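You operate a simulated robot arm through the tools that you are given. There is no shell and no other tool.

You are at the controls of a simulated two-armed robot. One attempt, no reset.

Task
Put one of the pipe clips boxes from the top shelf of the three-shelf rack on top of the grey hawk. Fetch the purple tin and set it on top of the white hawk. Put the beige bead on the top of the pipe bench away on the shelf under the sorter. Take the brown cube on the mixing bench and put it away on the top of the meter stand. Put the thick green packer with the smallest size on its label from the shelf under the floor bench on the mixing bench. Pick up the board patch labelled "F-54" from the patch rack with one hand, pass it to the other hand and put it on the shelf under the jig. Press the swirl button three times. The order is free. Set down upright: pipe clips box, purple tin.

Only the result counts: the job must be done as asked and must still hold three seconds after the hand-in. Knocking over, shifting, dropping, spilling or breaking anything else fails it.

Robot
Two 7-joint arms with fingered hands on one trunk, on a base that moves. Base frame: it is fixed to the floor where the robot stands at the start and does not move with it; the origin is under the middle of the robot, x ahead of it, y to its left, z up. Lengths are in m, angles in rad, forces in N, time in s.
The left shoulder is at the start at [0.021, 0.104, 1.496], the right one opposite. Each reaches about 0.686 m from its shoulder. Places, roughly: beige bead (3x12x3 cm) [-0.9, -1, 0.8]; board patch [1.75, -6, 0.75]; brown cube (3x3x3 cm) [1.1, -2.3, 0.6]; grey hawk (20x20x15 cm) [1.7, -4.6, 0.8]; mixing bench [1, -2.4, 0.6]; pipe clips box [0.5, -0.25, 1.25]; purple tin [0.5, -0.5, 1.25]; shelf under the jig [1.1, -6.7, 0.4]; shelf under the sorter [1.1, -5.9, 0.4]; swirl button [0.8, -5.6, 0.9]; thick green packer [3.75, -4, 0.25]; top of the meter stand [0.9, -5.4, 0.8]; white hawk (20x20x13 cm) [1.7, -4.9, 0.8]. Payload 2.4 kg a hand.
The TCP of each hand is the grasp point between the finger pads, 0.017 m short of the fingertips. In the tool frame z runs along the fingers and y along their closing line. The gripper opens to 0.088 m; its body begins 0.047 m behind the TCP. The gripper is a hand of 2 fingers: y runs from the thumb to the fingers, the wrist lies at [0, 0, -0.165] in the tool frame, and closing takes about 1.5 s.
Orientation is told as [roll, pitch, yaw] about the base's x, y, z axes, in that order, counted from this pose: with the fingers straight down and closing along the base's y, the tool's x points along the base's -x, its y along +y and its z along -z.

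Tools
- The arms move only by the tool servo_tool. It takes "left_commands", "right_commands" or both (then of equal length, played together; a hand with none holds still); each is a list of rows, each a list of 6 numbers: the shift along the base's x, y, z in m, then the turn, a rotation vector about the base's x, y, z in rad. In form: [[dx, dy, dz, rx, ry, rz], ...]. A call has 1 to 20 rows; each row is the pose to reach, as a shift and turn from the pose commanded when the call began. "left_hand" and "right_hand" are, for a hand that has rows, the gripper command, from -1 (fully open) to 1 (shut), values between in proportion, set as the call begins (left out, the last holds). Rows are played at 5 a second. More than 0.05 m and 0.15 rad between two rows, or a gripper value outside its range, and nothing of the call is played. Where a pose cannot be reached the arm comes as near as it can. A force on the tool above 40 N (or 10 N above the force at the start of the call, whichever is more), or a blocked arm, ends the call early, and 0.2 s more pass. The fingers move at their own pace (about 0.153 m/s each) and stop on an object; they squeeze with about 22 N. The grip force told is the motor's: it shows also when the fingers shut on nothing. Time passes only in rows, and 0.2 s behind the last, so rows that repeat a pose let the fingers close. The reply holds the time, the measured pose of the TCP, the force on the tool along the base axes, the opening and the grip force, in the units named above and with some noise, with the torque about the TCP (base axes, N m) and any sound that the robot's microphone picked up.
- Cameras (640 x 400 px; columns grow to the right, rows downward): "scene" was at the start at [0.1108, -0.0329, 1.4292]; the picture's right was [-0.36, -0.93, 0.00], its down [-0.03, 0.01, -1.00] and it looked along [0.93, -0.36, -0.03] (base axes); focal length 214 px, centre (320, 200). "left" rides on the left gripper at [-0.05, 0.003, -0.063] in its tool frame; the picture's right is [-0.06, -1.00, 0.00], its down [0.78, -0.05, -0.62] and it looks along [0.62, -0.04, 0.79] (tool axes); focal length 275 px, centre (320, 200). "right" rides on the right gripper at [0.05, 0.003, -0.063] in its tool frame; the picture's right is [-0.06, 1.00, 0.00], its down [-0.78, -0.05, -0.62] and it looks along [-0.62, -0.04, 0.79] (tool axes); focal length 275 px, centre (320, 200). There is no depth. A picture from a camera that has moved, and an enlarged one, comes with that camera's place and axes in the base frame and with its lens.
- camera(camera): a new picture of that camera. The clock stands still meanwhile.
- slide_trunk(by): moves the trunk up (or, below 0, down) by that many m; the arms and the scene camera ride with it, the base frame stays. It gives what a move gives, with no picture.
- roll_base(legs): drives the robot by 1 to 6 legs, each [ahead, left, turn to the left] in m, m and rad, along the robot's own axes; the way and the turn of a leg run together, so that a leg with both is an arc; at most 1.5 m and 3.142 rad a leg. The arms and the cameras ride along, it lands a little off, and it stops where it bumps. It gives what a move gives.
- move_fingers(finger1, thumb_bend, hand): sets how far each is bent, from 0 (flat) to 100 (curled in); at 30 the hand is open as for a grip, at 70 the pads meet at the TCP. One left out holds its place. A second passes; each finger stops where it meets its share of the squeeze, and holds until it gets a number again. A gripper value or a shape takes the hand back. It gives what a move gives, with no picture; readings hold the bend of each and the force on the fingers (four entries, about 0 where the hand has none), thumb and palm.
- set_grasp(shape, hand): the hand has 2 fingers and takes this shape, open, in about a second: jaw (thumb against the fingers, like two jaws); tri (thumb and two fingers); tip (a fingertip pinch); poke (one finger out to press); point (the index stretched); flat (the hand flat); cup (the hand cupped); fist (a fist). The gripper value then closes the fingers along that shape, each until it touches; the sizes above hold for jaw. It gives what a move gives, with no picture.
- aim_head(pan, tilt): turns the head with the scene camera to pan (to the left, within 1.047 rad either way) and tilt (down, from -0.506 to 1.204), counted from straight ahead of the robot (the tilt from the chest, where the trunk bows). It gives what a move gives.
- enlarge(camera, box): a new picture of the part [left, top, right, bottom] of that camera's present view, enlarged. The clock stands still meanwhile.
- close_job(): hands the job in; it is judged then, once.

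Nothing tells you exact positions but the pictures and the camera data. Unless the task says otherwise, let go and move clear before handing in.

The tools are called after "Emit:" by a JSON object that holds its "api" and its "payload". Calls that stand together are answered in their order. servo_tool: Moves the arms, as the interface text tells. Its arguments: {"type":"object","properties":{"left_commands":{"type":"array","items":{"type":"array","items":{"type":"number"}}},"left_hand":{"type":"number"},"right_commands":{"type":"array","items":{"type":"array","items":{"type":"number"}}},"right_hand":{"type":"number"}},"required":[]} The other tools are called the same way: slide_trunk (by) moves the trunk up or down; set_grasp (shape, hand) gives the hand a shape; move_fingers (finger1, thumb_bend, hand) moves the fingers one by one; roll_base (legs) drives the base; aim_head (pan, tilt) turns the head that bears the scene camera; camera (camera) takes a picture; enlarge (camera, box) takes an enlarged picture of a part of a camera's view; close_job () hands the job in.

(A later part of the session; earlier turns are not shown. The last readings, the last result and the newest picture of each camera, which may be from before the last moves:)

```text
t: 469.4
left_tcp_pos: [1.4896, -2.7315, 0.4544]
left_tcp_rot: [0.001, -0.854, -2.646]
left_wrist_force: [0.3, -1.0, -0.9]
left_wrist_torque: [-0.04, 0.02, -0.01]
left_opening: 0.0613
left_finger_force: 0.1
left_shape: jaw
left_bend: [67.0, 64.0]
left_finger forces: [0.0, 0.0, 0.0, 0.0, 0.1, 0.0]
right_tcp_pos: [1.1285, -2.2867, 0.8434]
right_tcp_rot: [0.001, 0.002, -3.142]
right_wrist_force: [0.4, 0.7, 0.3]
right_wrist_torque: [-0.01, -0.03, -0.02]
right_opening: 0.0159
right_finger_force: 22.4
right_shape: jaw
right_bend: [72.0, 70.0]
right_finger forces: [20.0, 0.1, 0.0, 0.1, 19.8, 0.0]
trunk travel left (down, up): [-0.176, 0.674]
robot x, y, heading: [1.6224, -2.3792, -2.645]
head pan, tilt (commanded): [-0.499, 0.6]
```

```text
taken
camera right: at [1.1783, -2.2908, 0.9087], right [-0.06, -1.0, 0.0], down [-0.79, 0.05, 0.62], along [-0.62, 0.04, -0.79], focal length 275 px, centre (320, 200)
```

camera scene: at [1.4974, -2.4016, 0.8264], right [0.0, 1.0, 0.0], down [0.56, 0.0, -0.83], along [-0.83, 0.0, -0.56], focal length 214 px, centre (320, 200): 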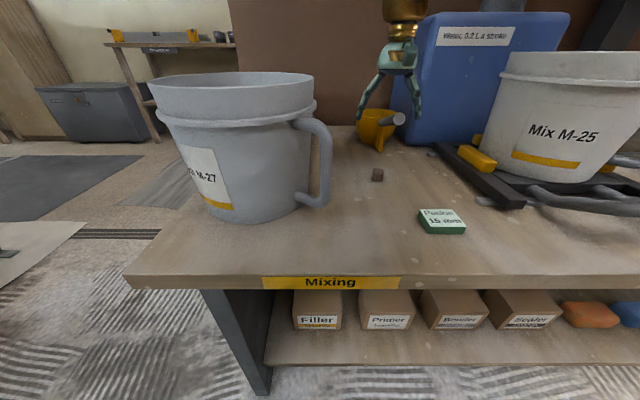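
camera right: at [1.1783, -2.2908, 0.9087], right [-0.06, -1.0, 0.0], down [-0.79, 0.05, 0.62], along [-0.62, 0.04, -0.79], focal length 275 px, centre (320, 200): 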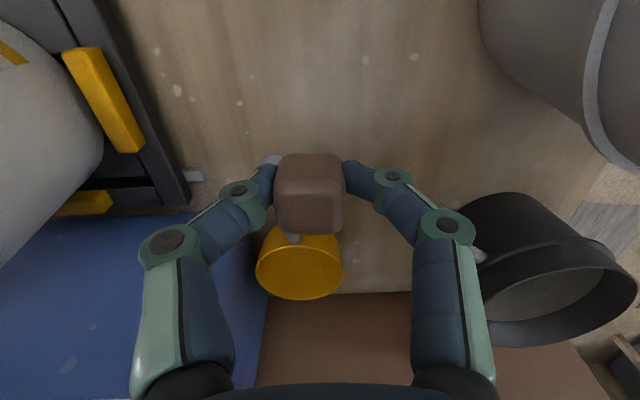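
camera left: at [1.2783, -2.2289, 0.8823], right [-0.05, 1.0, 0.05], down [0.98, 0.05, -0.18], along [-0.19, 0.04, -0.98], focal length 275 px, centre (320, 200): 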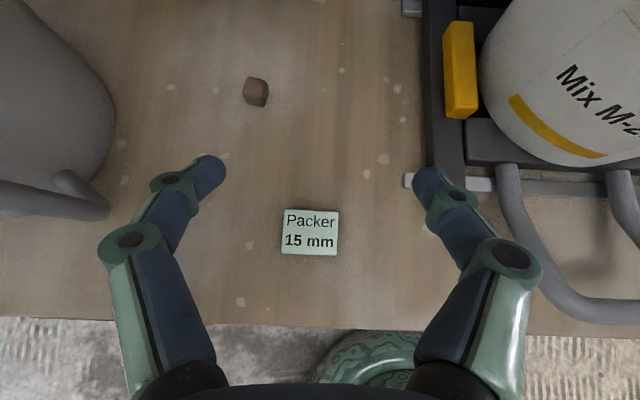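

Cube lifted. Retracting the hand, backing off and heading out to the corridor for the bead.

Emit:
{"api": "servo_tool", "payload": {"right_commands": [[0.035, 0, 0.03, 0, 0, 0.1], [0.07, 0, 0.06, 0, 0, 0.2], [0.105, 0, 0.09, 0, 0, 0.3], [0.14, 0, 0.11, 0, 0, 0.4], [0.175, 0, 0.13, 0, 0, 0.5], [0.21, 0, 0.15, 0, 0, 0.5]]}}

Emit:
{"api": "roll_base", "payload": {"legs": [[-0.45, 0, 0], [0, 0, -0.497]]}}

Emit:
{"api": "slide_trunk", "payload": {"by": 0.3}}

Emit:
{"api": "aim_head", "payload": {"pan": 0.3, "tilt": 0.4}}

Emit:
{"api": "camera", "payload": {"camera": "scene"}}

```text
t: 470.8
left_tcp_pos: [1.489, -2.7324, 0.4544]
left_tcp_rot: [0.001, -0.854, -2.647]
left_wrist_force: [0.3, -0.3, 0.3]
left_wrist_torque: [0.0, 0.03, -0.02]
left_opening: 0.0614
left_finger_force: 0.1
left_shape: jaw
left_bend: [67.0, 64.0]
left_finger forces: [0.0, 0.0, 0.0, 0.0, 0.0, 0.0]
right_tcp_pos: [1.3374, -2.2857, 0.9929]
right_tcp_rot: [0.003, 0.002, -2.639]
right_wrist_force: [-0.1, -0.2, 0.2]
right_wrist_torque: [-0.04, -0.01, -0.01]
right_opening: 0.0157
right_finger_force: 22.3
right_shape: jaw
right_bend: [72.0, 70.0]
right_finger forces: [19.9, 0.1, 0.0, 0.0, 19.9, 0.1]
trunk travel left (down, up): [-0.176, 0.674]
robot x, y, heading: [1.6202, -2.3808, -2.646]
head pan, tilt (commanded): [-0.499, 0.6]
```

```text
t: 474.9
left_tcp_pos: [1.7314, -2.4077, 0.4541]
left_tcp_rot: [0.002, -0.855, 3.116]
left_wrist_force: [-0.2, -0.6, 0.7]
left_wrist_torque: [-0.01, 0.0, 0.02]
left_opening: 0.0616
left_finger_force: 0.1
left_shape: jaw
left_bend: [67.0, 64.0]
left_finger forces: [0.1, 0.0, 0.0, 0.0, 0.0, 0.0]
right_tcp_pos: [1.8213, -1.9449, 0.9929]
right_tcp_rot: [0.003, 0.001, 3.12]
right_wrist_force: [-0.6, 0.5, 0.1]
right_wrist_torque: [0.02, -0.02, 0.0]
right_opening: 0.0159
right_finger_force: 21.7
right_shape: jaw
right_bend: [72.0, 70.0]
right_finger forces: [19.9, 0.0, 0.0, 0.0, 19.9, 0.1]
trunk travel left (down, up): [-0.176, 0.674]
robot x, y, heading: [2.0181, -2.1697, 3.118]
head pan, tilt (commanded): [-0.499, 0.6]
```

```text
t: 477.9
left_tcp_pos: [1.7307, -2.4098, 0.7537]
left_tcp_rot: [0.001, -0.853, 3.115]
left_wrist_force: [-0.2, 0.1, 0.3]
left_wrist_torque: [-0.02, -0.02, -0.01]
left_opening: 0.0615
left_finger_force: 0.2
left_shape: jaw
left_bend: [67.0, 64.0]
left_finger forces: [0.0, 0.0, 0.0, 0.0, 0.0, 0.0]
right_tcp_pos: [1.8203, -1.9467, 1.2916]
right_tcp_rot: [0.004, 0.002, 3.12]
right_wrist_force: [0.6, -0.3, -0.2]
right_wrist_torque: [-0.01, 0.02, 0.03]
right_opening: 0.016
right_finger_force: 21.7
right_shape: jaw
right_bend: [72.0, 70.0]
right_finger forces: [19.9, 0.0, 0.0, 0.0, 19.8, 0.0]
trunk travel left (down, up): [-0.476, 0.374]
robot x, y, heading: [2.0189, -2.169, 3.123]
head pan, tilt (commanded): [-0.499, 0.6]
```

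```text
t: 479.1
left_tcp_pos: [1.7309, -2.4084, 0.7537]
left_tcp_rot: [0.001, -0.855, 3.116]
left_wrist_force: [-0.3, 0.0, 0.0]
left_wrist_torque: [-0.01, 0.01, -0.01]
left_opening: 0.0611
left_finger_force: 0.1
left_shape: jaw
left_bend: [67.0, 64.0]
left_finger forces: [0.0, 0.1, 0.0, 0.0, 0.0, 0.0]
right_tcp_pos: [1.8222, -1.9458, 1.2923]
right_tcp_rot: [0.004, 0.003, 3.121]
right_wrist_force: [0.6, 0.1, -0.4]
right_wrist_torque: [-0.02, -0.01, 0.0]
right_opening: 0.0159
right_finger_force: 21.7
right_shape: jaw
right_bend: [72.0, 70.0]
right_finger forces: [19.9, 0.0, 0.0, 0.0, 19.8, 0.0]
trunk travel left (down, up): [-0.476, 0.374]
robot x, y, heading: [2.0169, -2.1668, 3.115]
head pan, tilt (commanded): [0.3, 0.4]
```

```text
taken
camera scene: at [1.9006, -2.1962, 1.1451], right [-0.27, 0.96, 0.0], down [0.37, 0.11, -0.92], along [-0.89, -0.25, -0.39], focal length 214 px, centre (320, 200)
```

scene: 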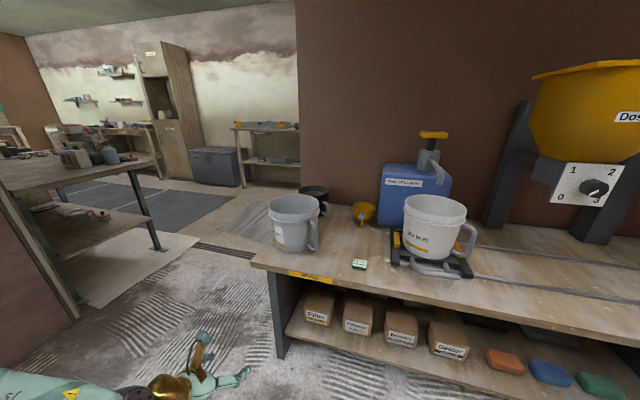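

Strafing left to line up with the opening, then going through to the corridor.

Emit:
{"api": "roll_base", "payload": {"legs": [[0, 0, 0.025], [0, 1.05, 0], [1.3, 0, 0], [0.8, 0, 0]]}}

Emit:
{"api": "aim_head", "payload": {"pan": -0.9, "tilt": 0.4}}

Emit:
{"api": "camera", "payload": {"camera": "scene"}}

```text
t: 494.6
left_tcp_pos: [-0.3411, -3.4331, 0.7542]
left_tcp_rot: [0.002, -0.853, -3.127]
left_wrist_force: [0.2, 0.2, 0.0]
left_wrist_torque: [0.02, 0.04, 0.03]
left_opening: 0.0616
left_finger_force: 0.1
left_shape: jaw
left_bend: [67.0, 64.0]
left_finger forces: [0.0, 0.0, 0.1, 0.1, 0.0, 0.0]
right_tcp_pos: [-0.2704, -2.9675, 1.2919]
right_tcp_rot: [0.004, 0.001, -3.123]
right_wrist_force: [0.3, 0.8, 0.9]
right_wrist_torque: [-0.01, -0.01, -0.01]
right_opening: 0.0159
right_finger_force: 22.0
right_shape: jaw
right_bend: [72.0, 70.0]
right_finger forces: [20.0, 0.1, 0.0, 0.0, 19.9, 0.1]
trunk travel left (down, up): [-0.476, 0.374]
robot x, y, heading: [-0.0644, -3.1821, -3.125]
head pan, tilt (commanded): [0.3, 0.4]
```

```text
t: 496.0
left_tcp_pos: [-0.3413, -3.4332, 0.7542]
left_tcp_rot: [0.003, -0.852, -3.128]
left_wrist_force: [0.2, -0.8, -0.4]
left_wrist_torque: [-0.02, 0.0, -0.02]
left_opening: 0.0615
left_finger_force: 0.0
left_shape: jaw
left_bend: [67.0, 64.0]
left_finger forces: [0.0, 0.1, 0.0, 0.1, 0.1, 0.0]
right_tcp_pos: [-0.2688, -2.9679, 1.2925]
right_tcp_rot: [0.003, 0.002, -3.122]
right_wrist_force: [0.5, 0.3, -0.3]
right_wrist_torque: [0.0, 0.02, 0.01]
right_opening: 0.0161
right_finger_force: 22.0
right_shape: jaw
right_bend: [72.0, 70.0]
right_finger forces: [19.9, 0.0, 0.0, 0.1, 20.0, 0.0]
trunk travel left (down, up): [-0.476, 0.374]
robot x, y, heading: [-0.0655, -3.1871, -3.127]
head pan, tilt (commanded): [-0.901, 0.4]
```

```text
taken
camera scene: at [-0.1506, -3.1141, 1.1452], right [0.77, 0.63, 0.0], down [0.25, -0.3, -0.92], along [-0.58, 0.71, -0.39], focal length 214 px, centre (320, 200)
```

scene: 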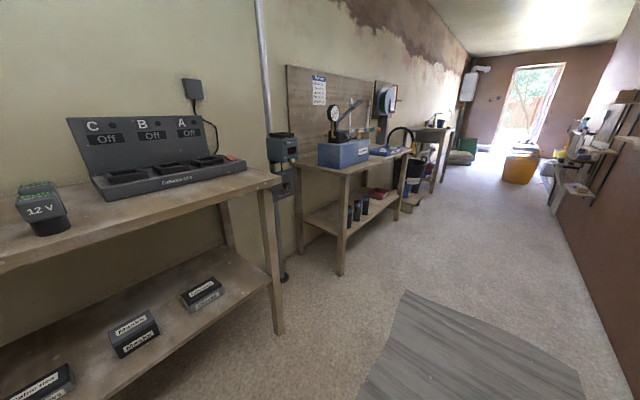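

Strafing north along the corridor to the pipe bench.

Emit:
{"api": "roll_base", "payload": {"legs": [[0, -1.2, -0.015], [0, -0.75, 0]]}}

Emit:
{"api": "aim_head", "payload": {"pan": 0, "tilt": 0.5}}

Emit:
{"api": "camera", "payload": {"camera": "scene"}}

```text
t: 505.9
left_tcp_pos: [-0.3251, -1.4266, 0.7542]
left_tcp_rot: [0.002, -0.853, 3.121]
left_wrist_force: [0.3, 0.5, -0.6]
left_wrist_torque: [-0.01, -0.01, 0.0]
left_opening: 0.0615
left_finger_force: 0.1
left_shape: jaw
left_bend: [67.0, 64.0]
left_finger forces: [0.0, 0.1, 0.0, 0.1, 0.0, 0.0]
right_tcp_pos: [-0.2367, -0.9632, 1.2924]
right_tcp_rot: [0.004, 0.002, 3.123]
right_wrist_force: [0.9, -0.8, -0.1]
right_wrist_torque: [-0.02, 0.02, 0.01]
right_opening: 0.0158
right_finger_force: 22.2
right_shape: jaw
right_bend: [72.0, 70.0]
right_finger forces: [20.0, 0.0, 0.0, 0.0, 19.9, 0.1]
trunk travel left (down, up): [-0.476, 0.374]
robot x, y, heading: [-0.0407, -1.1832, 3.119]
head pan, tilt (commanded): [-0.901, 0.4]
```

```text
t: 507.1
left_tcp_pos: [-0.324, -1.4269, 0.7541]
left_tcp_rot: [0.002, -0.854, 3.123]
left_wrist_force: [0.5, -0.2, -0.5]
left_wrist_torque: [-0.02, -0.05, 0.0]
left_opening: 0.0613
left_finger_force: 0.1
left_shape: jaw
left_bend: [67.0, 64.0]
left_finger forces: [0.0, 0.0, 0.1, 0.0, 0.0, 0.0]
right_tcp_pos: [-0.2361, -0.9657, 1.293]
right_tcp_rot: [0.004, 0.002, 3.124]
right_wrist_force: [0.3, -0.1, -0.2]
right_wrist_torque: [0.03, 0.01, 0.01]
right_opening: 0.0156
right_finger_force: 21.8
right_shape: jaw
right_bend: [72.0, 70.0]
right_finger forces: [19.9, 0.0, 0.1, 0.0, 19.9, 0.0]
trunk travel left (down, up): [-0.476, 0.374]
robot x, y, heading: [-0.0365, -1.188, 3.12]
head pan, tilt (commanded): [0.0, 0.499]
```

```text
taken
camera scene: at [-0.1574, -1.1862, 1.136], right [0.02, 1.0, 0.0], down [0.48, -0.01, -0.88], along [-0.88, 0.02, -0.48], focal length 214 px, centre (320, 200)
```

scene: 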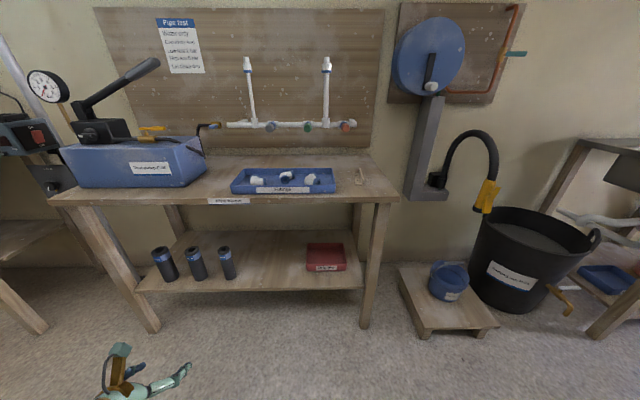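

Pipe bench ahead; the beige bead looks to be at the right end of its top. Zooming in.

Emit:
{"api": "enlarge", "payload": {"camera": "scene", "box": [280, 130, 440, 230]}}

Emit:
{"api": "camera", "payload": {"camera": "right"}}

```text
4.00 times, centred on (360, 180) of scene
camera zoom: at [-0.1574, -1.1862, 1.136], right [0.02, 1.0, 0.0], down [0.48, -0.01, -0.88], along [-0.88, 0.02, -0.48], focal length 858 px, centre (160, 280)
```

zoom: 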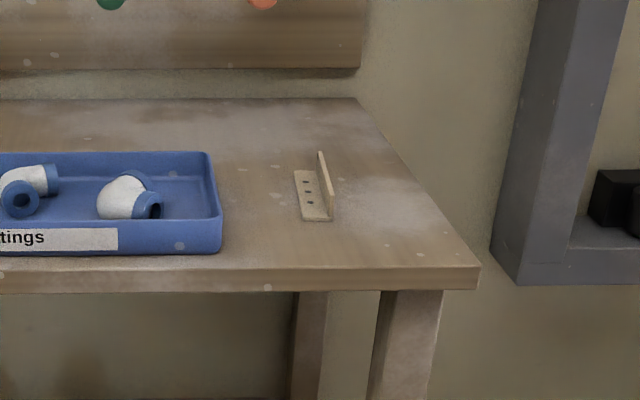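

```text
taken
camera right: at [-0.1862, -0.9679, 1.358], right [-0.08, -1.0, 0.0], down [-0.78, 0.06, 0.62], along [-0.62, 0.05, -0.79], focal length 275 px, centre (320, 200)
```

right: 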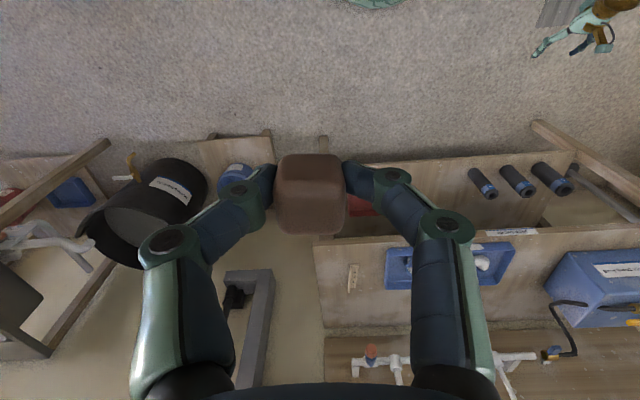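

The bead is an L-shaped strip lying along x at y≈-1.007 (vertical flange), x≈-0.89…-1.0. I'll raise the left hand and position the base so the left hand can pinch its vertical flange.

Emit:
{"api": "servo_tool", "payload": {"left_commands": [[0, 0, 0.04, 0, 0, 0], [0, 0, 0.08, 0, 0, 0], [0, 0, 0.12, 0, 0, 0], [0, 0, 0.16, 0, 0, 0]], "left_hand": -0.65}}

Emit:
{"api": "roll_base", "payload": {"legs": [[0, -0.385, 0.022], [0.3, 0, 0]]}}

Emit:
{"api": "aim_head", "payload": {"pan": 0.3, "tilt": 0.6}}

Emit:
{"api": "camera", "payload": {"camera": "scene"}}

Emit:
{"api": "camera", "payload": {"camera": "left"}}

```text
t: 508.1
left_tcp_pos: [-0.3249, -1.4246, 0.9151]
left_tcp_rot: [0.003, -0.854, 3.119]
left_wrist_force: [-1.1, 0.4, -0.1]
left_wrist_torque: [0.0, 0.02, -0.02]
left_opening: 0.0723
left_finger_force: 0.1
left_shape: jaw
left_bend: [57.0, 53.0]
left_finger forces: [0.0, 0.0, 0.0, 0.0, 0.0, 0.1]
right_tcp_pos: [-0.2357, -0.9639, 1.2932]
right_tcp_rot: [0.003, 0.002, 3.123]
right_wrist_force: [-0.2, -0.5, 0.5]
right_wrist_torque: [0.0, 0.0, 0.04]
right_opening: 0.016
right_finger_force: 21.6
right_shape: jaw
right_bend: [72.0, 70.0]
right_finger forces: [19.9, 0.0, 0.1, 0.1, 19.8, 0.0]
trunk travel left (down, up): [-0.476, 0.374]
robot x, y, heading: [-0.0371, -1.1884, 3.122]
head pan, tilt (commanded): [0.0, 0.499]
```

```text
t: 512.2
left_tcp_pos: [-0.6136, -1.0413, 0.9141]
left_tcp_rot: [0.0, -0.853, 3.139]
left_wrist_force: [1.1, 0.5, -0.2]
left_wrist_torque: [0.01, -0.01, 0.02]
left_opening: 0.0724
left_finger_force: 0.0
left_shape: jaw
left_bend: [57.0, 53.0]
left_finger forces: [0.0, 0.0, 0.1, 0.1, 0.0, 0.0]
right_tcp_pos: [-0.5343, -0.5767, 1.2938]
right_tcp_rot: [0.004, 0.002, -3.139]
right_wrist_force: [0.3, -0.8, -0.6]
right_wrist_torque: [0.05, -0.02, 0.0]
right_opening: 0.016
right_finger_force: 22.0
right_shape: jaw
right_bend: [72.0, 70.0]
right_finger forces: [19.9, 0.0, 0.1, 0.0, 19.9, 0.0]
trunk travel left (down, up): [-0.476, 0.374]
robot x, y, heading: [-0.3305, -0.7971, 3.143]
head pan, tilt (commanded): [0.0, 0.499]
```

```text
t: 513.0
left_tcp_pos: [-0.6135, -1.0415, 0.9151]
left_tcp_rot: [0.001, -0.854, 3.14]
left_wrist_force: [0.5, 1.1, -0.2]
left_wrist_torque: [0.02, -0.03, 0.01]
left_opening: 0.0725
left_finger_force: 0.0
left_shape: jaw
left_bend: [57.0, 53.0]
left_finger forces: [0.0, 0.1, 0.1, 0.0, 0.0, 0.0]
right_tcp_pos: [-0.5342, -0.5771, 1.2945]
right_tcp_rot: [0.003, 0.001, -3.137]
right_wrist_force: [0.0, 0.3, -0.8]
right_wrist_torque: [-0.01, 0.01, 0.0]
right_opening: 0.0159
right_finger_force: 21.6
right_shape: jaw
right_bend: [72.0, 70.0]
right_finger forces: [19.9, 0.0, 0.0, 0.1, 19.9, 0.1]
trunk travel left (down, up): [-0.476, 0.374]
robot x, y, heading: [-0.3356, -0.7943, 3.14]
head pan, tilt (commanded): [0.3, 0.6]
```

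```text
taken
camera scene: at [-0.4445, -0.8241, 1.1269], right [-0.29, 0.96, 0.0], down [0.54, 0.17, -0.83], along [-0.79, -0.24, -0.56], focal length 214 px, centre (320, 200)
```

scene: 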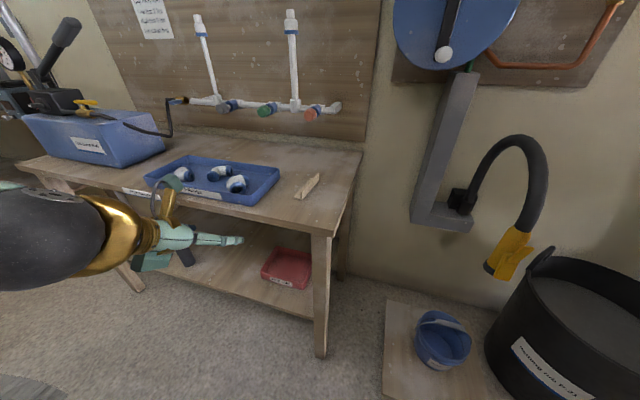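

```text
taken
camera left: at [-0.5974, -1.0445, 0.9942], right [-0.04, 1.0, 0.05], down [0.98, 0.05, -0.18], along [-0.19, 0.04, -0.98], focal length 275 px, centre (320, 200)
```

left: 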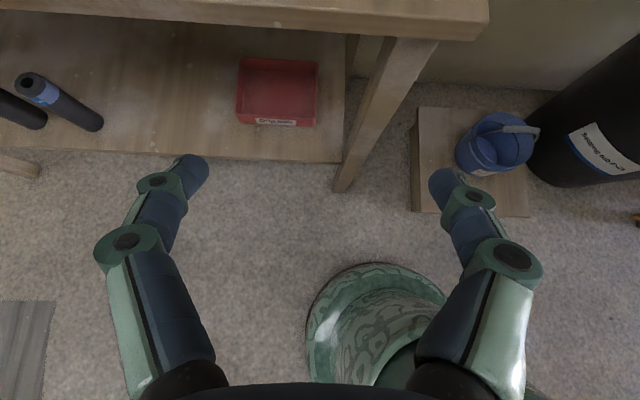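

Moving 8 cm ahead, then extending the left hand over the bead.

Emit:
{"api": "roll_base", "payload": {"legs": [[0.08, 0, 0]]}}

Emit:
{"api": "servo_tool", "payload": {"left_commands": [[-0.04, 0.006, 0, 0, 0, 0], [-0.08, 0.012, 0, 0, 0, 0], [-0.12, 0.018, 0, 0, 0, 0], [-0.16, 0.024, 0, 0, 0, 0], [-0.2, 0.03, 0, 0, 0, 0], [-0.235, 0.034, 0, 0, 0, 0]]}}

Emit:
{"api": "camera", "payload": {"camera": "left"}}

Emit:
{"api": "camera", "payload": {"camera": "scene"}}

```text
t: 514.1
left_tcp_pos: [-0.6967, -1.0416, 0.9143]
left_tcp_rot: [0.003, -0.851, 3.141]
left_wrist_force: [0.5, -0.6, 0.5]
left_wrist_torque: [0.01, 0.01, -0.01]
left_opening: 0.0725
left_finger_force: 0.0
left_shape: jaw
left_bend: [57.0, 53.0]
left_finger forces: [0.0, 0.1, 0.0, 0.0, 0.0, 0.0]
right_tcp_pos: [-0.619, -0.5772, 1.2937]
right_tcp_rot: [0.002, 0.003, -3.137]
right_wrist_force: [-0.8, -0.9, 0.2]
right_wrist_torque: [0.0, -0.01, 0.01]
right_opening: 0.0158
right_finger_force: 22.3
right_shape: jaw
right_bend: [72.0, 70.0]
right_finger forces: [19.9, 0.1, 0.1, 0.0, 20.0, 0.0]
trunk travel left (down, up): [-0.476, 0.374]
robot x, y, heading: [-0.413, -0.7969, -3.141]
head pan, tilt (commanded): [0.3, 0.6]
```

```text
t: 515.5
left_tcp_pos: [-0.9316, -1.0056, 0.9137]
left_tcp_rot: [0.001, -0.853, 3.141]
left_wrist_force: [-0.3, 0.7, -0.1]
left_wrist_torque: [0.05, -0.04, 0.02]
left_opening: 0.0725
left_finger_force: 0.1
left_shape: jaw
left_bend: [57.0, 53.0]
left_finger forces: [0.0, 0.0, 0.0, 0.1, 0.1, 0.1]
right_tcp_pos: [-0.6173, -0.5768, 1.2936]
right_tcp_rot: [0.002, 0.001, -3.136]
right_wrist_force: [-0.4, -0.7, -0.3]
right_wrist_torque: [0.04, 0.01, -0.01]
right_opening: 0.0157
right_finger_force: 22.1
right_shape: jaw
right_bend: [72.0, 70.0]
right_finger forces: [19.9, 0.0, 0.0, 0.0, 19.9, 0.0]
trunk travel left (down, up): [-0.476, 0.374]
robot x, y, heading: [-0.4132, -0.7931, -3.14]
head pan, tilt (commanded): [0.3, 0.6]
```

```text
taken
camera left: at [-0.9155, -1.0087, 0.9928], right [-0.04, 1.0, 0.04], down [0.98, 0.05, -0.18], along [-0.19, 0.04, -0.98], focal length 275 px, centre (320, 200)
```

left: 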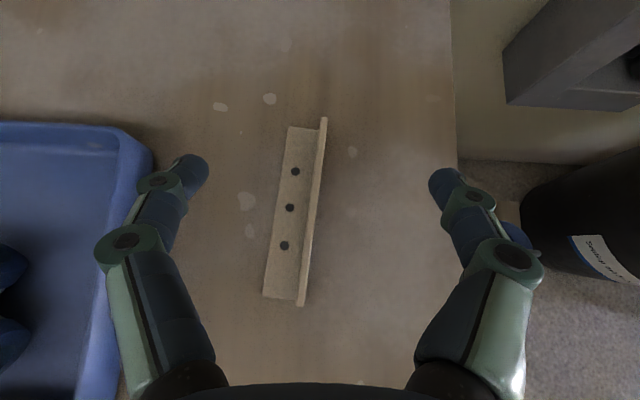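

```text
taken
camera scene: at [-0.5273, -0.8241, 1.1269], right [-0.3, 0.95, 0.0], down [0.54, 0.17, -0.82], along [-0.79, -0.24, -0.57], focal length 214 px, centre (320, 200)
```

scene: 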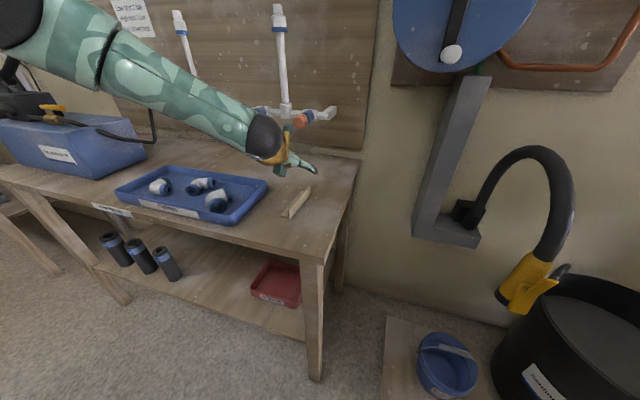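

Excellent view: the bead's vertical flange is centred, yawed ~8°. Rotating the hand −0.14 rad, nudging, and lowering by trunk.

Emit:
{"api": "servo_tool", "payload": {"left_commands": [[-0.004, 0, 0, 0, 0, -0.07], [-0.008, 0, 0, 0, 0, -0.14], [-0.008, 0, 0, 0, 0, -0.14]]}}

Emit:
{"api": "slide_trunk", "payload": {"by": -0.07}}

Emit:
{"api": "camera", "payload": {"camera": "left"}}

```text
t: 516.3
left_tcp_pos: [-0.9389, -1.0067, 0.9143]
left_tcp_rot: [0.003, -0.855, 3.0]
left_wrist_force: [0.8, 0.1, 0.0]
left_wrist_torque: [-0.03, -0.02, 0.03]
left_opening: 0.0726
left_finger_force: 0.1
left_shape: jaw
left_bend: [57.0, 53.0]
left_finger forces: [0.0, 0.0, 0.0, 0.0, 0.1, 0.0]
right_tcp_pos: [-0.6169, -0.5771, 1.2928]
right_tcp_rot: [0.004, 0.002, -3.136]
right_wrist_force: [-0.1, 0.2, 0.0]
right_wrist_torque: [0.02, -0.01, 0.01]
right_opening: 0.0162
right_finger_force: 22.2
right_shape: jaw
right_bend: [72.0, 70.0]
right_finger forces: [19.9, 0.0, 0.0, 0.0, 19.9, 0.0]
trunk travel left (down, up): [-0.476, 0.374]
robot x, y, heading: [-0.4147, -0.7993, -3.141]
head pan, tilt (commanded): [0.3, 0.6]
```

```text
t: 517.3
left_tcp_pos: [-0.9383, -1.0077, 0.844]
left_tcp_rot: [0.002, -0.854, 3.001]
left_wrist_force: [-0.1, -0.4, -0.4]
left_wrist_torque: [-0.01, 0.0, -0.02]
left_opening: 0.0724
left_finger_force: 0.1
left_shape: jaw
left_bend: [57.0, 53.0]
left_finger forces: [0.0, 0.0, 0.1, 0.1, 0.0, 0.0]
right_tcp_pos: [-0.617, -0.5774, 1.2226]
right_tcp_rot: [0.002, 0.001, -3.136]
right_wrist_force: [-0.2, 1.2, -0.6]
right_wrist_torque: [-0.06, 0.0, -0.01]
right_opening: 0.0158
right_finger_force: 21.7
right_shape: jaw
right_bend: [72.0, 70.0]
right_finger forces: [19.9, 0.0, 0.0, 0.0, 19.9, 0.1]
trunk travel left (down, up): [-0.406, 0.444]
robot x, y, heading: [-0.4145, -0.7975, -3.139]
head pan, tilt (commanded): [0.3, 0.6]
```

```text
taken
camera left: at [-0.9231, -1.0128, 0.9242], right [0.1, 0.99, 0.05], down [0.98, -0.09, -0.18], along [-0.18, 0.06, -0.98], focal length 275 px, centre (320, 200)
```

left: 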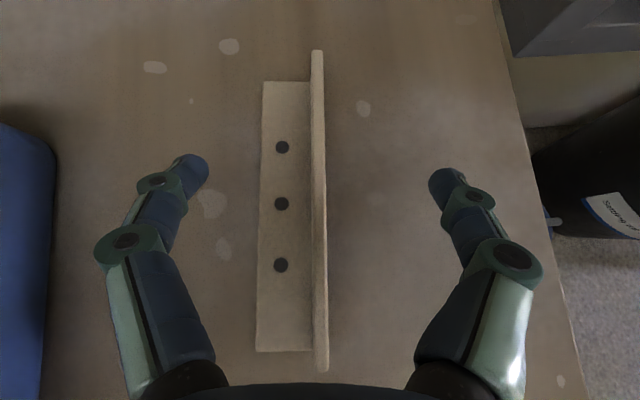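

Flange is centred and aligned. Lowering further in small steps.

Emit:
{"api": "slide_trunk", "payload": {"by": -0.02}}

Emit:
{"api": "slide_trunk", "payload": {"by": -0.006}}

Emit:
{"api": "camera", "payload": {"camera": "left"}}

Emit:
{"api": "enlarge", "payload": {"camera": "scene", "box": [240, 120, 360, 195]}}

```text
t: 518.0
left_tcp_pos: [-0.939, -1.0073, 0.8239]
left_tcp_rot: [0.001, -0.853, 3.002]
left_wrist_force: [0.7, 0.6, -0.2]
left_wrist_torque: [0.01, 0.03, 0.0]
left_opening: 0.0726
left_finger_force: 0.1
left_shape: jaw
left_bend: [57.0, 53.0]
left_finger forces: [0.1, 0.0, 0.0, 0.0, 0.1, 0.0]
right_tcp_pos: [-0.618, -0.579, 1.2029]
right_tcp_rot: [0.004, 0.002, -3.135]
right_wrist_force: [-0.1, 0.4, 0.0]
right_wrist_torque: [0.0, 0.0, 0.02]
right_opening: 0.016
right_finger_force: 22.5
right_shape: jaw
right_bend: [72.0, 70.0]
right_finger forces: [19.9, 0.1, 0.0, 0.1, 19.9, 0.0]
trunk travel left (down, up): [-0.386, 0.464]
robot x, y, heading: [-0.4143, -0.799, -3.135]
head pan, tilt (commanded): [0.3, 0.6]
```

```text
t: 518.6
left_tcp_pos: [-0.9384, -1.0075, 0.818]
left_tcp_rot: [0.003, -0.853, 3.002]
left_wrist_force: [-0.2, 0.2, 0.4]
left_wrist_torque: [-0.02, 0.06, 0.04]
left_opening: 0.0724
left_finger_force: 0.0
left_shape: jaw
left_bend: [57.0, 53.0]
left_finger forces: [0.0, 0.0, 0.1, 0.1, 0.0, 0.0]
right_tcp_pos: [-0.617, -0.5784, 1.1982]
right_tcp_rot: [0.002, 0.002, -3.136]
right_wrist_force: [0.0, -0.2, -1.3]
right_wrist_torque: [-0.03, 0.01, 0.01]
right_opening: 0.016
right_finger_force: 22.2
right_shape: jaw
right_bend: [72.0, 70.0]
right_finger forces: [20.0, 0.0, 0.0, 0.0, 19.8, 0.0]
trunk travel left (down, up): [-0.38, 0.47]
robot x, y, heading: [-0.4119, -0.7994, -3.136]
head pan, tilt (commanded): [0.3, 0.6]
```

```text
taken
camera left: at [-0.9232, -1.0129, 0.8981], right [0.1, 0.99, 0.05], down [0.98, -0.09, -0.18], along [-0.18, 0.06, -0.98], focal length 275 px, centre (320, 200)
```

left: 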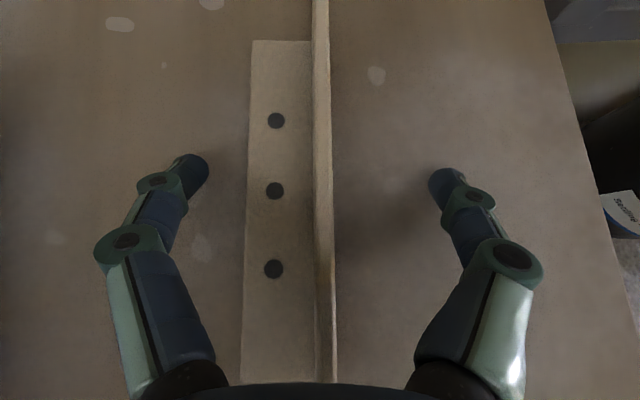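

```text
5.33 times, centred on (300, 158) of scene
camera zoom: at [-0.5292, -0.8243, 1.0303], right [-0.3, 0.95, 0.0], down [0.54, 0.17, -0.83], along [-0.79, -0.24, -0.56], focal length 1144 px, centre (427, 427)
```

zoom: 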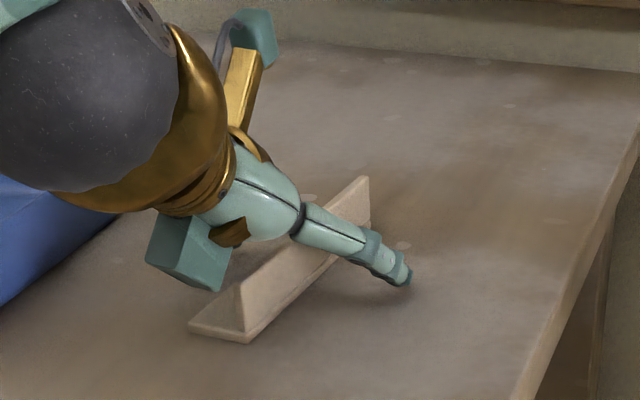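

No contact yet. Lowering a few more millimetres while watching force.

Emit:
{"api": "slide_trunk", "payload": {"by": -0.005}}

Emit:
{"api": "enlarge", "payload": {"camera": "scene", "box": [240, 120, 360, 195]}}

```text
t: 519.1
left_tcp_pos: [-0.9382, -1.0085, 0.8146]
left_tcp_rot: [0.001, -0.854, 3.002]
left_wrist_force: [-0.1, 0.4, 0.7]
left_wrist_torque: [-0.01, 0.04, 0.0]
left_opening: 0.0725
left_finger_force: 0.1
left_shape: jaw
left_bend: [57.0, 53.0]
left_finger forces: [0.1, 0.0, 0.0, 0.0, 0.0, 0.0]
right_tcp_pos: [-0.6176, -0.5774, 1.1923]
right_tcp_rot: [0.005, 0.003, -3.137]
right_wrist_force: [0.0, 0.4, 0.1]
right_wrist_torque: [-0.01, -0.03, 0.0]
right_opening: 0.0159
right_finger_force: 21.8
right_shape: jaw
right_bend: [72.0, 70.0]
right_finger forces: [19.9, 0.0, 0.0, 0.0, 19.8, 0.0]
trunk travel left (down, up): [-0.375, 0.475]
robot x, y, heading: [-0.413, -0.7976, -3.137]
head pan, tilt (commanded): [0.3, 0.6]
```

```text
5.33 times, centred on (300, 158) of scene
camera zoom: at [-0.5294, -0.8244, 1.0252], right [-0.3, 0.95, 0.0], down [0.54, 0.17, -0.82], along [-0.79, -0.24, -0.57], focal length 1144 px, centre (427, 427)
```

zoom: 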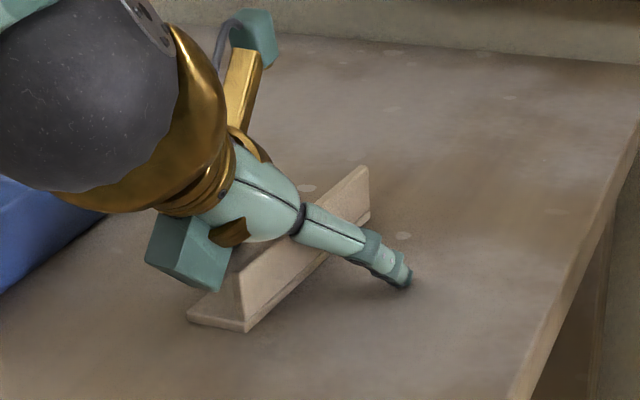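

Good depth. Closing the left hand on the flange.

Emit:
{"api": "servo_tool", "payload": {"left_commands": [[0, 0, 0, 0, 0, 0], [0, 0, 0, 0, 0, 0], [0, 0, 0, 0, 0, 0], [0, 0, 0, 0, 0, 0], [0, 0, 0, 0, 0, 0], [0, 0, 0, 0, 0, 0], [0, 0, 0, 0, 0, 0]], "left_hand": 1}}

Emit:
{"api": "camera", "payload": {"camera": "left"}}

Emit:
{"api": "enlarge", "payload": {"camera": "scene", "box": [240, 120, 360, 195]}}

```text
t: 520.7
left_tcp_pos: [-0.9391, -1.0072, 0.815]
left_tcp_rot: [0.003, -0.856, 3.0]
left_wrist_force: [-4.3, 0.5, 11.6]
left_wrist_torque: [-0.17, 0.17, 0.03]
left_opening: 0.022
left_finger_force: 22.0
left_shape: jaw
left_bend: [75.0, 70.0]
left_finger forces: [23.5, 0.0, 0.0, 0.1, 19.7, 0.1]
right_tcp_pos: [-0.6166, -0.5764, 1.192]
right_tcp_rot: [0.004, 0.001, -3.136]
right_wrist_force: [-0.4, 0.8, 0.2]
right_wrist_torque: [-0.01, -0.01, 0.0]
right_opening: 0.0157
right_finger_force: 22.2
right_shape: jaw
right_bend: [72.0, 70.0]
right_finger forces: [19.9, 0.0, 0.0, 0.1, 19.9, 0.0]
trunk travel left (down, up): [-0.375, 0.475]
robot x, y, heading: [-0.4171, -0.7969, -3.14]
head pan, tilt (commanded): [0.3, 0.6]
```

```text
taken
camera left: at [-0.9232, -1.0127, 0.8941], right [0.1, 0.99, 0.04], down [0.98, -0.09, -0.19], along [-0.18, 0.06, -0.98], focal length 275 px, centre (320, 200)
```

left: 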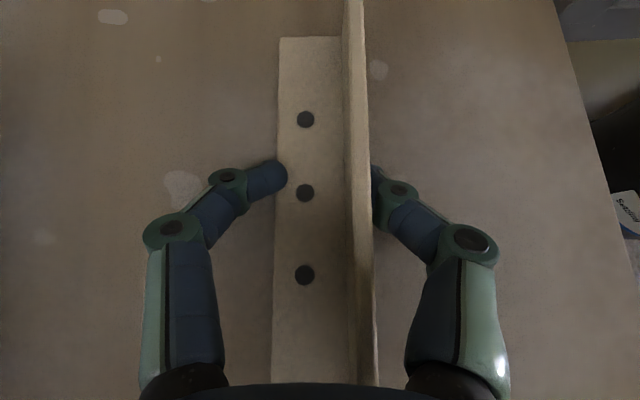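

```text
5.33 times, centred on (300, 158) of scene
camera zoom: at [-0.5289, -0.824, 1.0254], right [-0.3, 0.95, 0.0], down [0.54, 0.17, -0.83], along [-0.79, -0.24, -0.56], focal length 1144 px, centre (427, 427)
```

zoom: 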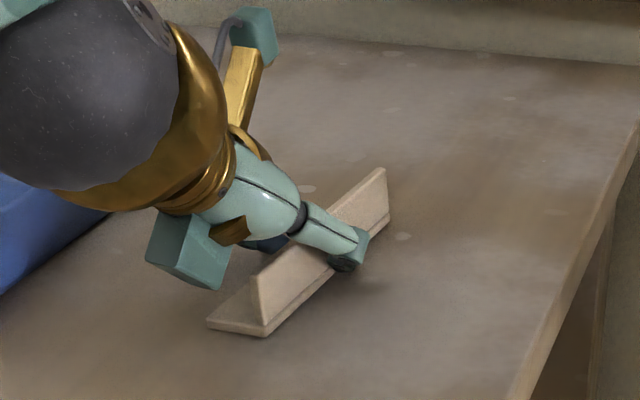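

The left finger pressed onto the flat flange instead of passing over it. Opening, raising 1 cm, recentering on the vertical flange, then closing again.

Emit:
{"api": "servo_tool", "payload": {"left_commands": [[0, 0, 0, 0, 0, 0], [0, 0, 0, 0, 0, 0], [0, 0, 0.005, 0, 0, 0], [0, 0.004, 0.01, 0, 0, 0], [0, 0.011, 0.01, 0, 0, 0], [0, 0.011, 0.01, 0, 0, 0]], "left_hand": -0.4}}

Emit:
{"api": "camera", "payload": {"camera": "left"}}

Emit:
{"api": "enlarge", "payload": {"camera": "scene", "box": [240, 120, 360, 195]}}

```text
t: 522.1
left_tcp_pos: [-0.9382, -0.9963, 0.8228]
left_tcp_rot: [0.002, -0.853, 3.001]
left_wrist_force: [0.3, -0.7, 0.1]
left_wrist_torque: [0.01, 0.02, 0.0]
left_opening: 0.0614
left_finger_force: 0.0
left_shape: jaw
left_bend: [67.0, 64.0]
left_finger forces: [0.0, 0.1, 0.0, 0.0, 0.1, 0.0]
right_tcp_pos: [-0.616, -0.5764, 1.1929]
right_tcp_rot: [0.004, 0.001, -3.137]
right_wrist_force: [-0.1, 0.3, 0.2]
right_wrist_torque: [0.0, -0.02, -0.01]
right_opening: 0.0161
right_finger_force: 21.9
right_shape: jaw
right_bend: [72.0, 70.0]
right_finger forces: [19.8, 0.0, 0.1, 0.0, 19.9, 0.1]
trunk travel left (down, up): [-0.375, 0.475]
robot x, y, heading: [-0.414, -0.7971, -3.138]
head pan, tilt (commanded): [0.3, 0.6]
```

```text
taken
camera left: at [-0.9233, -1.0011, 0.9019], right [0.1, 0.99, 0.05], down [0.98, -0.09, -0.18], along [-0.18, 0.06, -0.98], focal length 275 px, centre (320, 200)
```

left: 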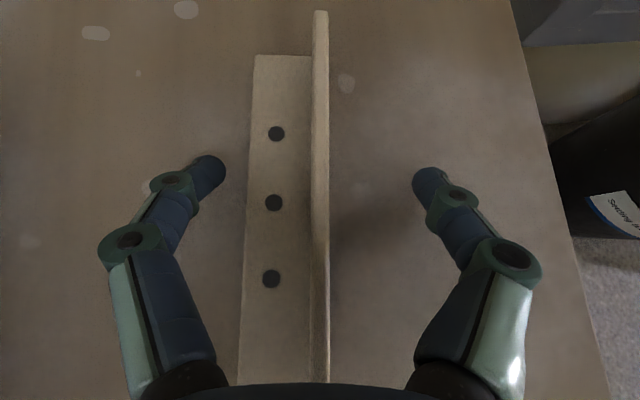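

```text
5.33 times, centred on (300, 158) of scene
camera zoom: at [-0.5294, -0.8243, 1.0253], right [-0.3, 0.95, 0.0], down [0.54, 0.17, -0.82], along [-0.79, -0.24, -0.57], focal length 1144 px, centre (427, 427)
```

zoom: 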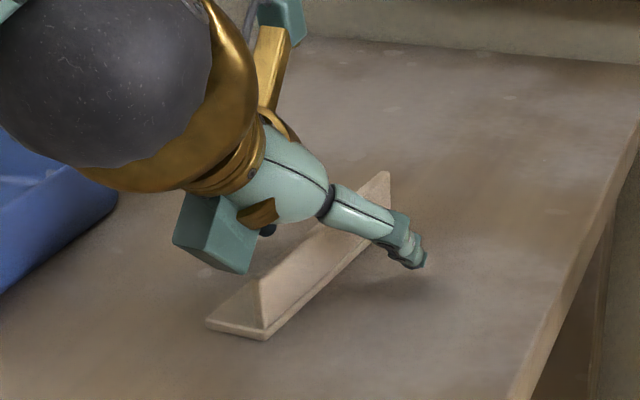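

Centred. Closing on the vertical flange.

Emit:
{"api": "servo_tool", "payload": {"left_commands": [[0, 0, 0, 0, 0, 0], [0, 0, 0, 0, 0, 0], [0, 0, 0, 0, 0, 0], [0, 0, 0, 0, 0, 0], [0, 0, 0, 0, 0, 0], [0, 0, 0, 0, 0, 0], [0, 0, 0, 0, 0, 0]], "left_hand": 1}}

Emit:
{"api": "camera", "payload": {"camera": "left"}}

Emit:
{"api": "enlarge", "payload": {"camera": "scene", "box": [240, 120, 360, 195]}}

```text
t: 523.7
left_tcp_pos: [-0.9386, -0.9956, 0.8231]
left_tcp_rot: [0.001, -0.853, 3.003]
left_wrist_force: [0.6, 0.1, -0.7]
left_wrist_torque: [0.01, 0.02, 0.02]
left_opening: 0.0
left_finger_force: 21.6
left_shape: jaw
left_bend: [70.0, 70.0]
left_finger forces: [20.0, 0.0, 0.0, 0.0, 19.9, 0.0]
right_tcp_pos: [-0.6164, -0.5775, 1.1922]
right_tcp_rot: [0.001, 0.001, -3.136]
right_wrist_force: [1.0, 1.2, -0.8]
right_wrist_torque: [0.01, 0.01, 0.0]
right_opening: 0.0159
right_finger_force: 22.2
right_shape: jaw
right_bend: [72.0, 70.0]
right_finger forces: [19.8, 0.0, 0.0, 0.0, 19.9, 0.0]
trunk travel left (down, up): [-0.375, 0.475]
robot x, y, heading: [-0.4173, -0.8, -3.143]
head pan, tilt (commanded): [0.3, 0.6]
```

```text
taken
camera left: at [-0.9234, -1.0011, 0.902], right [0.1, 0.99, 0.05], down [0.98, -0.09, -0.18], along [-0.18, 0.06, -0.98], focal length 275 px, centre (320, 200)
```

left: 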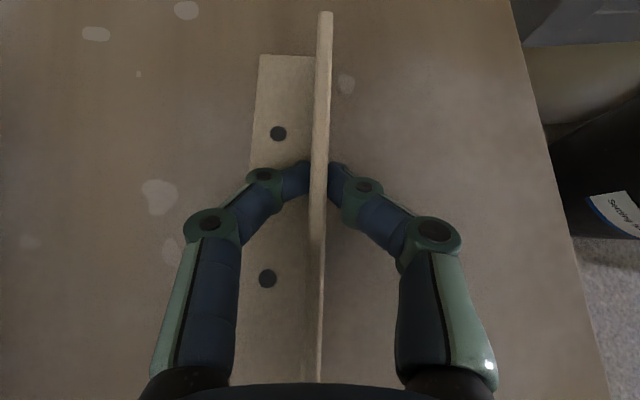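

```text
5.33 times, centred on (300, 158) of scene
camera zoom: at [-0.5294, -0.8243, 1.0253], right [-0.3, 0.95, 0.0], down [0.54, 0.17, -0.82], along [-0.79, -0.24, -0.57], focal length 1144 px, centre (427, 427)
```

zoom: 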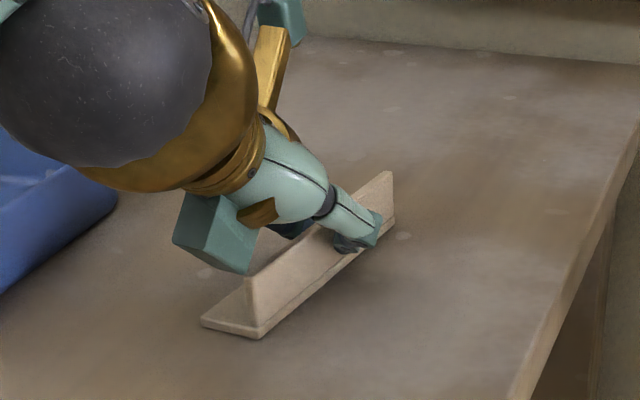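

Firm pinch on the flange (20 N each side). Lifting with the trunk.

Emit:
{"api": "slide_trunk", "payload": {"by": 0.12}}

Emit:
{"api": "camera", "payload": {"camera": "left"}}

Emit:
{"api": "camera", "payload": {"camera": "scene"}}

```text
t: 525.2
left_tcp_pos: [-0.938, -0.9965, 0.9433]
left_tcp_rot: [0.001, -0.854, 3.002]
left_wrist_force: [-0.1, -0.4, -1.0]
left_wrist_torque: [0.0, 0.03, 0.0]
left_opening: 0.0
left_finger_force: 22.0
left_shape: jaw
left_bend: [70.0, 70.0]
left_finger forces: [19.9, 0.0, 0.0, 0.1, 19.9, 0.0]
right_tcp_pos: [-0.6165, -0.5787, 1.3119]
right_tcp_rot: [0.002, 0.002, -3.136]
right_wrist_force: [-0.7, -0.1, 0.2]
right_wrist_torque: [0.02, 0.02, 0.04]
right_opening: 0.0159
right_finger_force: 21.9
right_shape: jaw
right_bend: [72.0, 70.0]
right_finger forces: [19.9, 0.1, 0.0, 0.0, 19.8, 0.1]
trunk travel left (down, up): [-0.495, 0.355]
robot x, y, heading: [-0.4142, -0.7981, -3.14]
head pan, tilt (commanded): [0.3, 0.6]
```

```text
taken
camera left: at [-0.9233, -1.0021, 1.0228], right [0.1, 0.99, 0.05], down [0.98, -0.09, -0.18], along [-0.18, 0.06, -0.98], focal length 275 px, centre (320, 200)
```

left: 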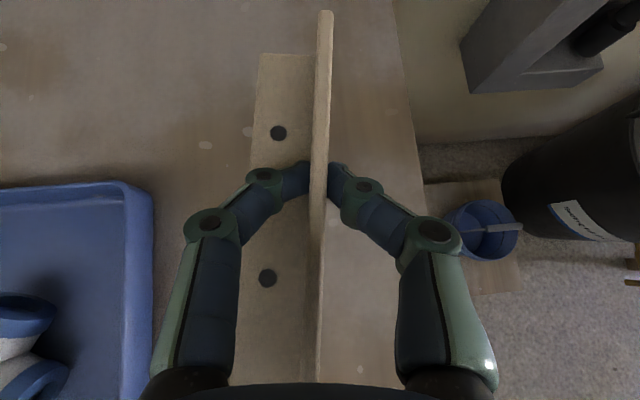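

```text
taken
camera scene: at [-0.5269, -0.8243, 1.146], right [-0.3, 0.95, 0.0], down [0.54, 0.17, -0.82], along [-0.79, -0.24, -0.57], focal length 214 px, centre (320, 200)
```

scene: 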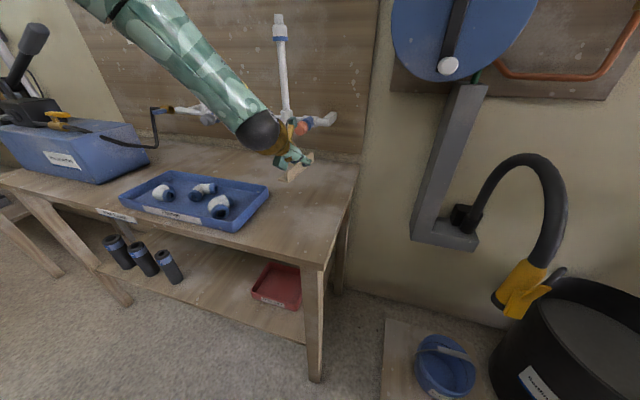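

Bead in the left hand, cube in the right. Backing off, tucking the left arm, and driving south.

Emit:
{"api": "roll_base", "payload": {"legs": [[-0.4, 0, 0]]}}

Emit:
{"api": "servo_tool", "payload": {"left_commands": [[0.04, 0, -0.02, 0, 0, 0], [0.08, 0, -0.04, 0, 0, 0], [0.12, 0, -0.06, 0, 0, 0], [0.16, 0, -0.08, 0, 0, 0], [0.2, 0, -0.1, 0, 0, 0]]}}

Emit:
{"api": "roll_base", "payload": {"legs": [[0, 1.25, 0], [0, 1.15, 0]]}}

Emit:
{"api": "aim_head", "payload": {"pan": 0.4, "tilt": 0.5}}

Emit:
{"api": "camera", "payload": {"camera": "scene"}}

```text
t: 527.7
left_tcp_pos: [-0.5302, -0.9995, 0.9436]
left_tcp_rot: [0.004, -0.853, 3.01]
left_wrist_force: [-0.8, 0.5, -0.5]
left_wrist_torque: [-0.03, 0.01, 0.0]
left_opening: 0.0001
left_finger_force: 21.8
left_shape: jaw
left_bend: [70.0, 70.0]
left_finger forces: [19.9, 0.1, 0.0, 0.0, 19.8, 0.1]
right_tcp_pos: [-0.2121, -0.5772, 1.3115]
right_tcp_rot: [0.007, 0.005, -3.127]
right_wrist_force: [-0.3, -0.5, 0.0]
right_wrist_torque: [0.03, -0.01, 0.01]
right_opening: 0.0163
right_finger_force: 22.4
right_shape: jaw
right_bend: [72.0, 70.0]
right_finger forces: [19.9, 0.1, 0.1, 0.0, 20.0, 0.0]
trunk travel left (down, up): [-0.495, 0.355]
robot x, y, heading: [-0.0092, -0.7982, -3.131]
head pan, tilt (commanded): [0.3, 0.6]
```

```text
t: 528.9
left_tcp_pos: [-0.331, -0.9973, 0.8418]
left_tcp_rot: [0.001, -0.854, 3.01]
left_wrist_force: [0.3, 0.2, 0.7]
left_wrist_torque: [0.01, -0.01, 0.0]
left_opening: 0.0001
left_finger_force: 22.3
left_shape: jaw
left_bend: [70.0, 70.0]
left_finger forces: [20.0, 0.0, 0.0, 0.0, 19.9, 0.0]
right_tcp_pos: [-0.2126, -0.5767, 1.3114]
right_tcp_rot: [0.003, 0.002, -3.128]
right_wrist_force: [0.2, 0.4, -0.2]
right_wrist_torque: [0.03, 0.02, 0.02]
right_opening: 0.0159
right_finger_force: 21.8
right_shape: jaw
right_bend: [72.0, 70.0]
right_finger forces: [19.9, 0.0, 0.0, 0.0, 19.8, 0.0]
trunk travel left (down, up): [-0.495, 0.355]
robot x, y, heading: [-0.0099, -0.7959, -3.129]
head pan, tilt (commanded): [0.3, 0.6]
```

```text
t: 540.7
left_tcp_pos: [-0.3538, -3.3857, 0.8431]
left_tcp_rot: [0.001, -0.852, 2.984]
left_wrist_force: [0.2, -0.1, -0.3]
left_wrist_torque: [0.0, -0.03, 0.01]
left_opening: 0.0004
left_finger_force: 22.1
left_shape: jaw
left_bend: [70.0, 70.0]
left_finger forces: [19.9, 0.0, 0.1, 0.0, 19.9, 0.0]
right_tcp_pos: [-0.2233, -2.9687, 1.3123]
right_tcp_rot: [0.004, 0.002, 3.128]
right_wrist_force: [0.1, 0.5, 0.4]
right_wrist_torque: [0.01, -0.02, 0.02]
right_opening: 0.0158
right_finger_force: 21.7
right_shape: jaw
right_bend: [72.0, 70.0]
right_finger forces: [19.9, 0.1, 0.0, 0.0, 19.9, 0.0]
trunk travel left (down, up): [-0.495, 0.355]
robot x, y, heading: [-0.0231, -3.1956, 3.126]
head pan, tilt (commanded): [0.3, 0.6]
```

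```text
t: 541.3
left_tcp_pos: [-0.353, -3.3852, 0.8426]
left_tcp_rot: [0.003, -0.854, 2.982]
left_wrist_force: [0.2, -0.2, 0.0]
left_wrist_torque: [0.01, -0.01, 0.02]
left_opening: 0.0001
left_finger_force: 21.8
left_shape: jaw
left_bend: [70.0, 70.0]
left_finger forces: [19.9, 0.1, 0.1, 0.0, 19.9, 0.1]
right_tcp_pos: [-0.2238, -2.9686, 1.3113]
right_tcp_rot: [0.003, 0.001, 3.127]
right_wrist_force: [0.0, 0.3, 0.0]
right_wrist_torque: [0.01, -0.01, 0.0]
right_opening: 0.0158
right_finger_force: 22.2
right_shape: jaw
right_bend: [72.0, 70.0]
right_finger forces: [20.0, 0.0, 0.0, 0.0, 19.8, 0.1]
trunk travel left (down, up): [-0.495, 0.355]
robot x, y, heading: [-0.0258, -3.1886, 3.125]
head pan, tilt (commanded): [0.4, 0.499]
```

```text
taken
camera scene: at [-0.1373, -3.2268, 1.1551], right [-0.37, 0.93, 0.0], down [0.44, 0.18, -0.88], along [-0.81, -0.33, -0.48], focal length 214 px, centre (320, 200)
```

scene: 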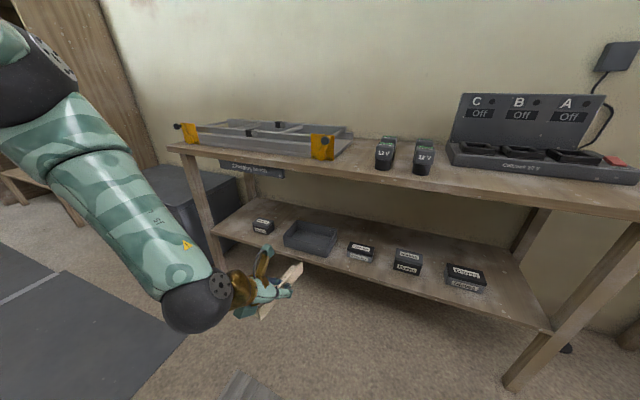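

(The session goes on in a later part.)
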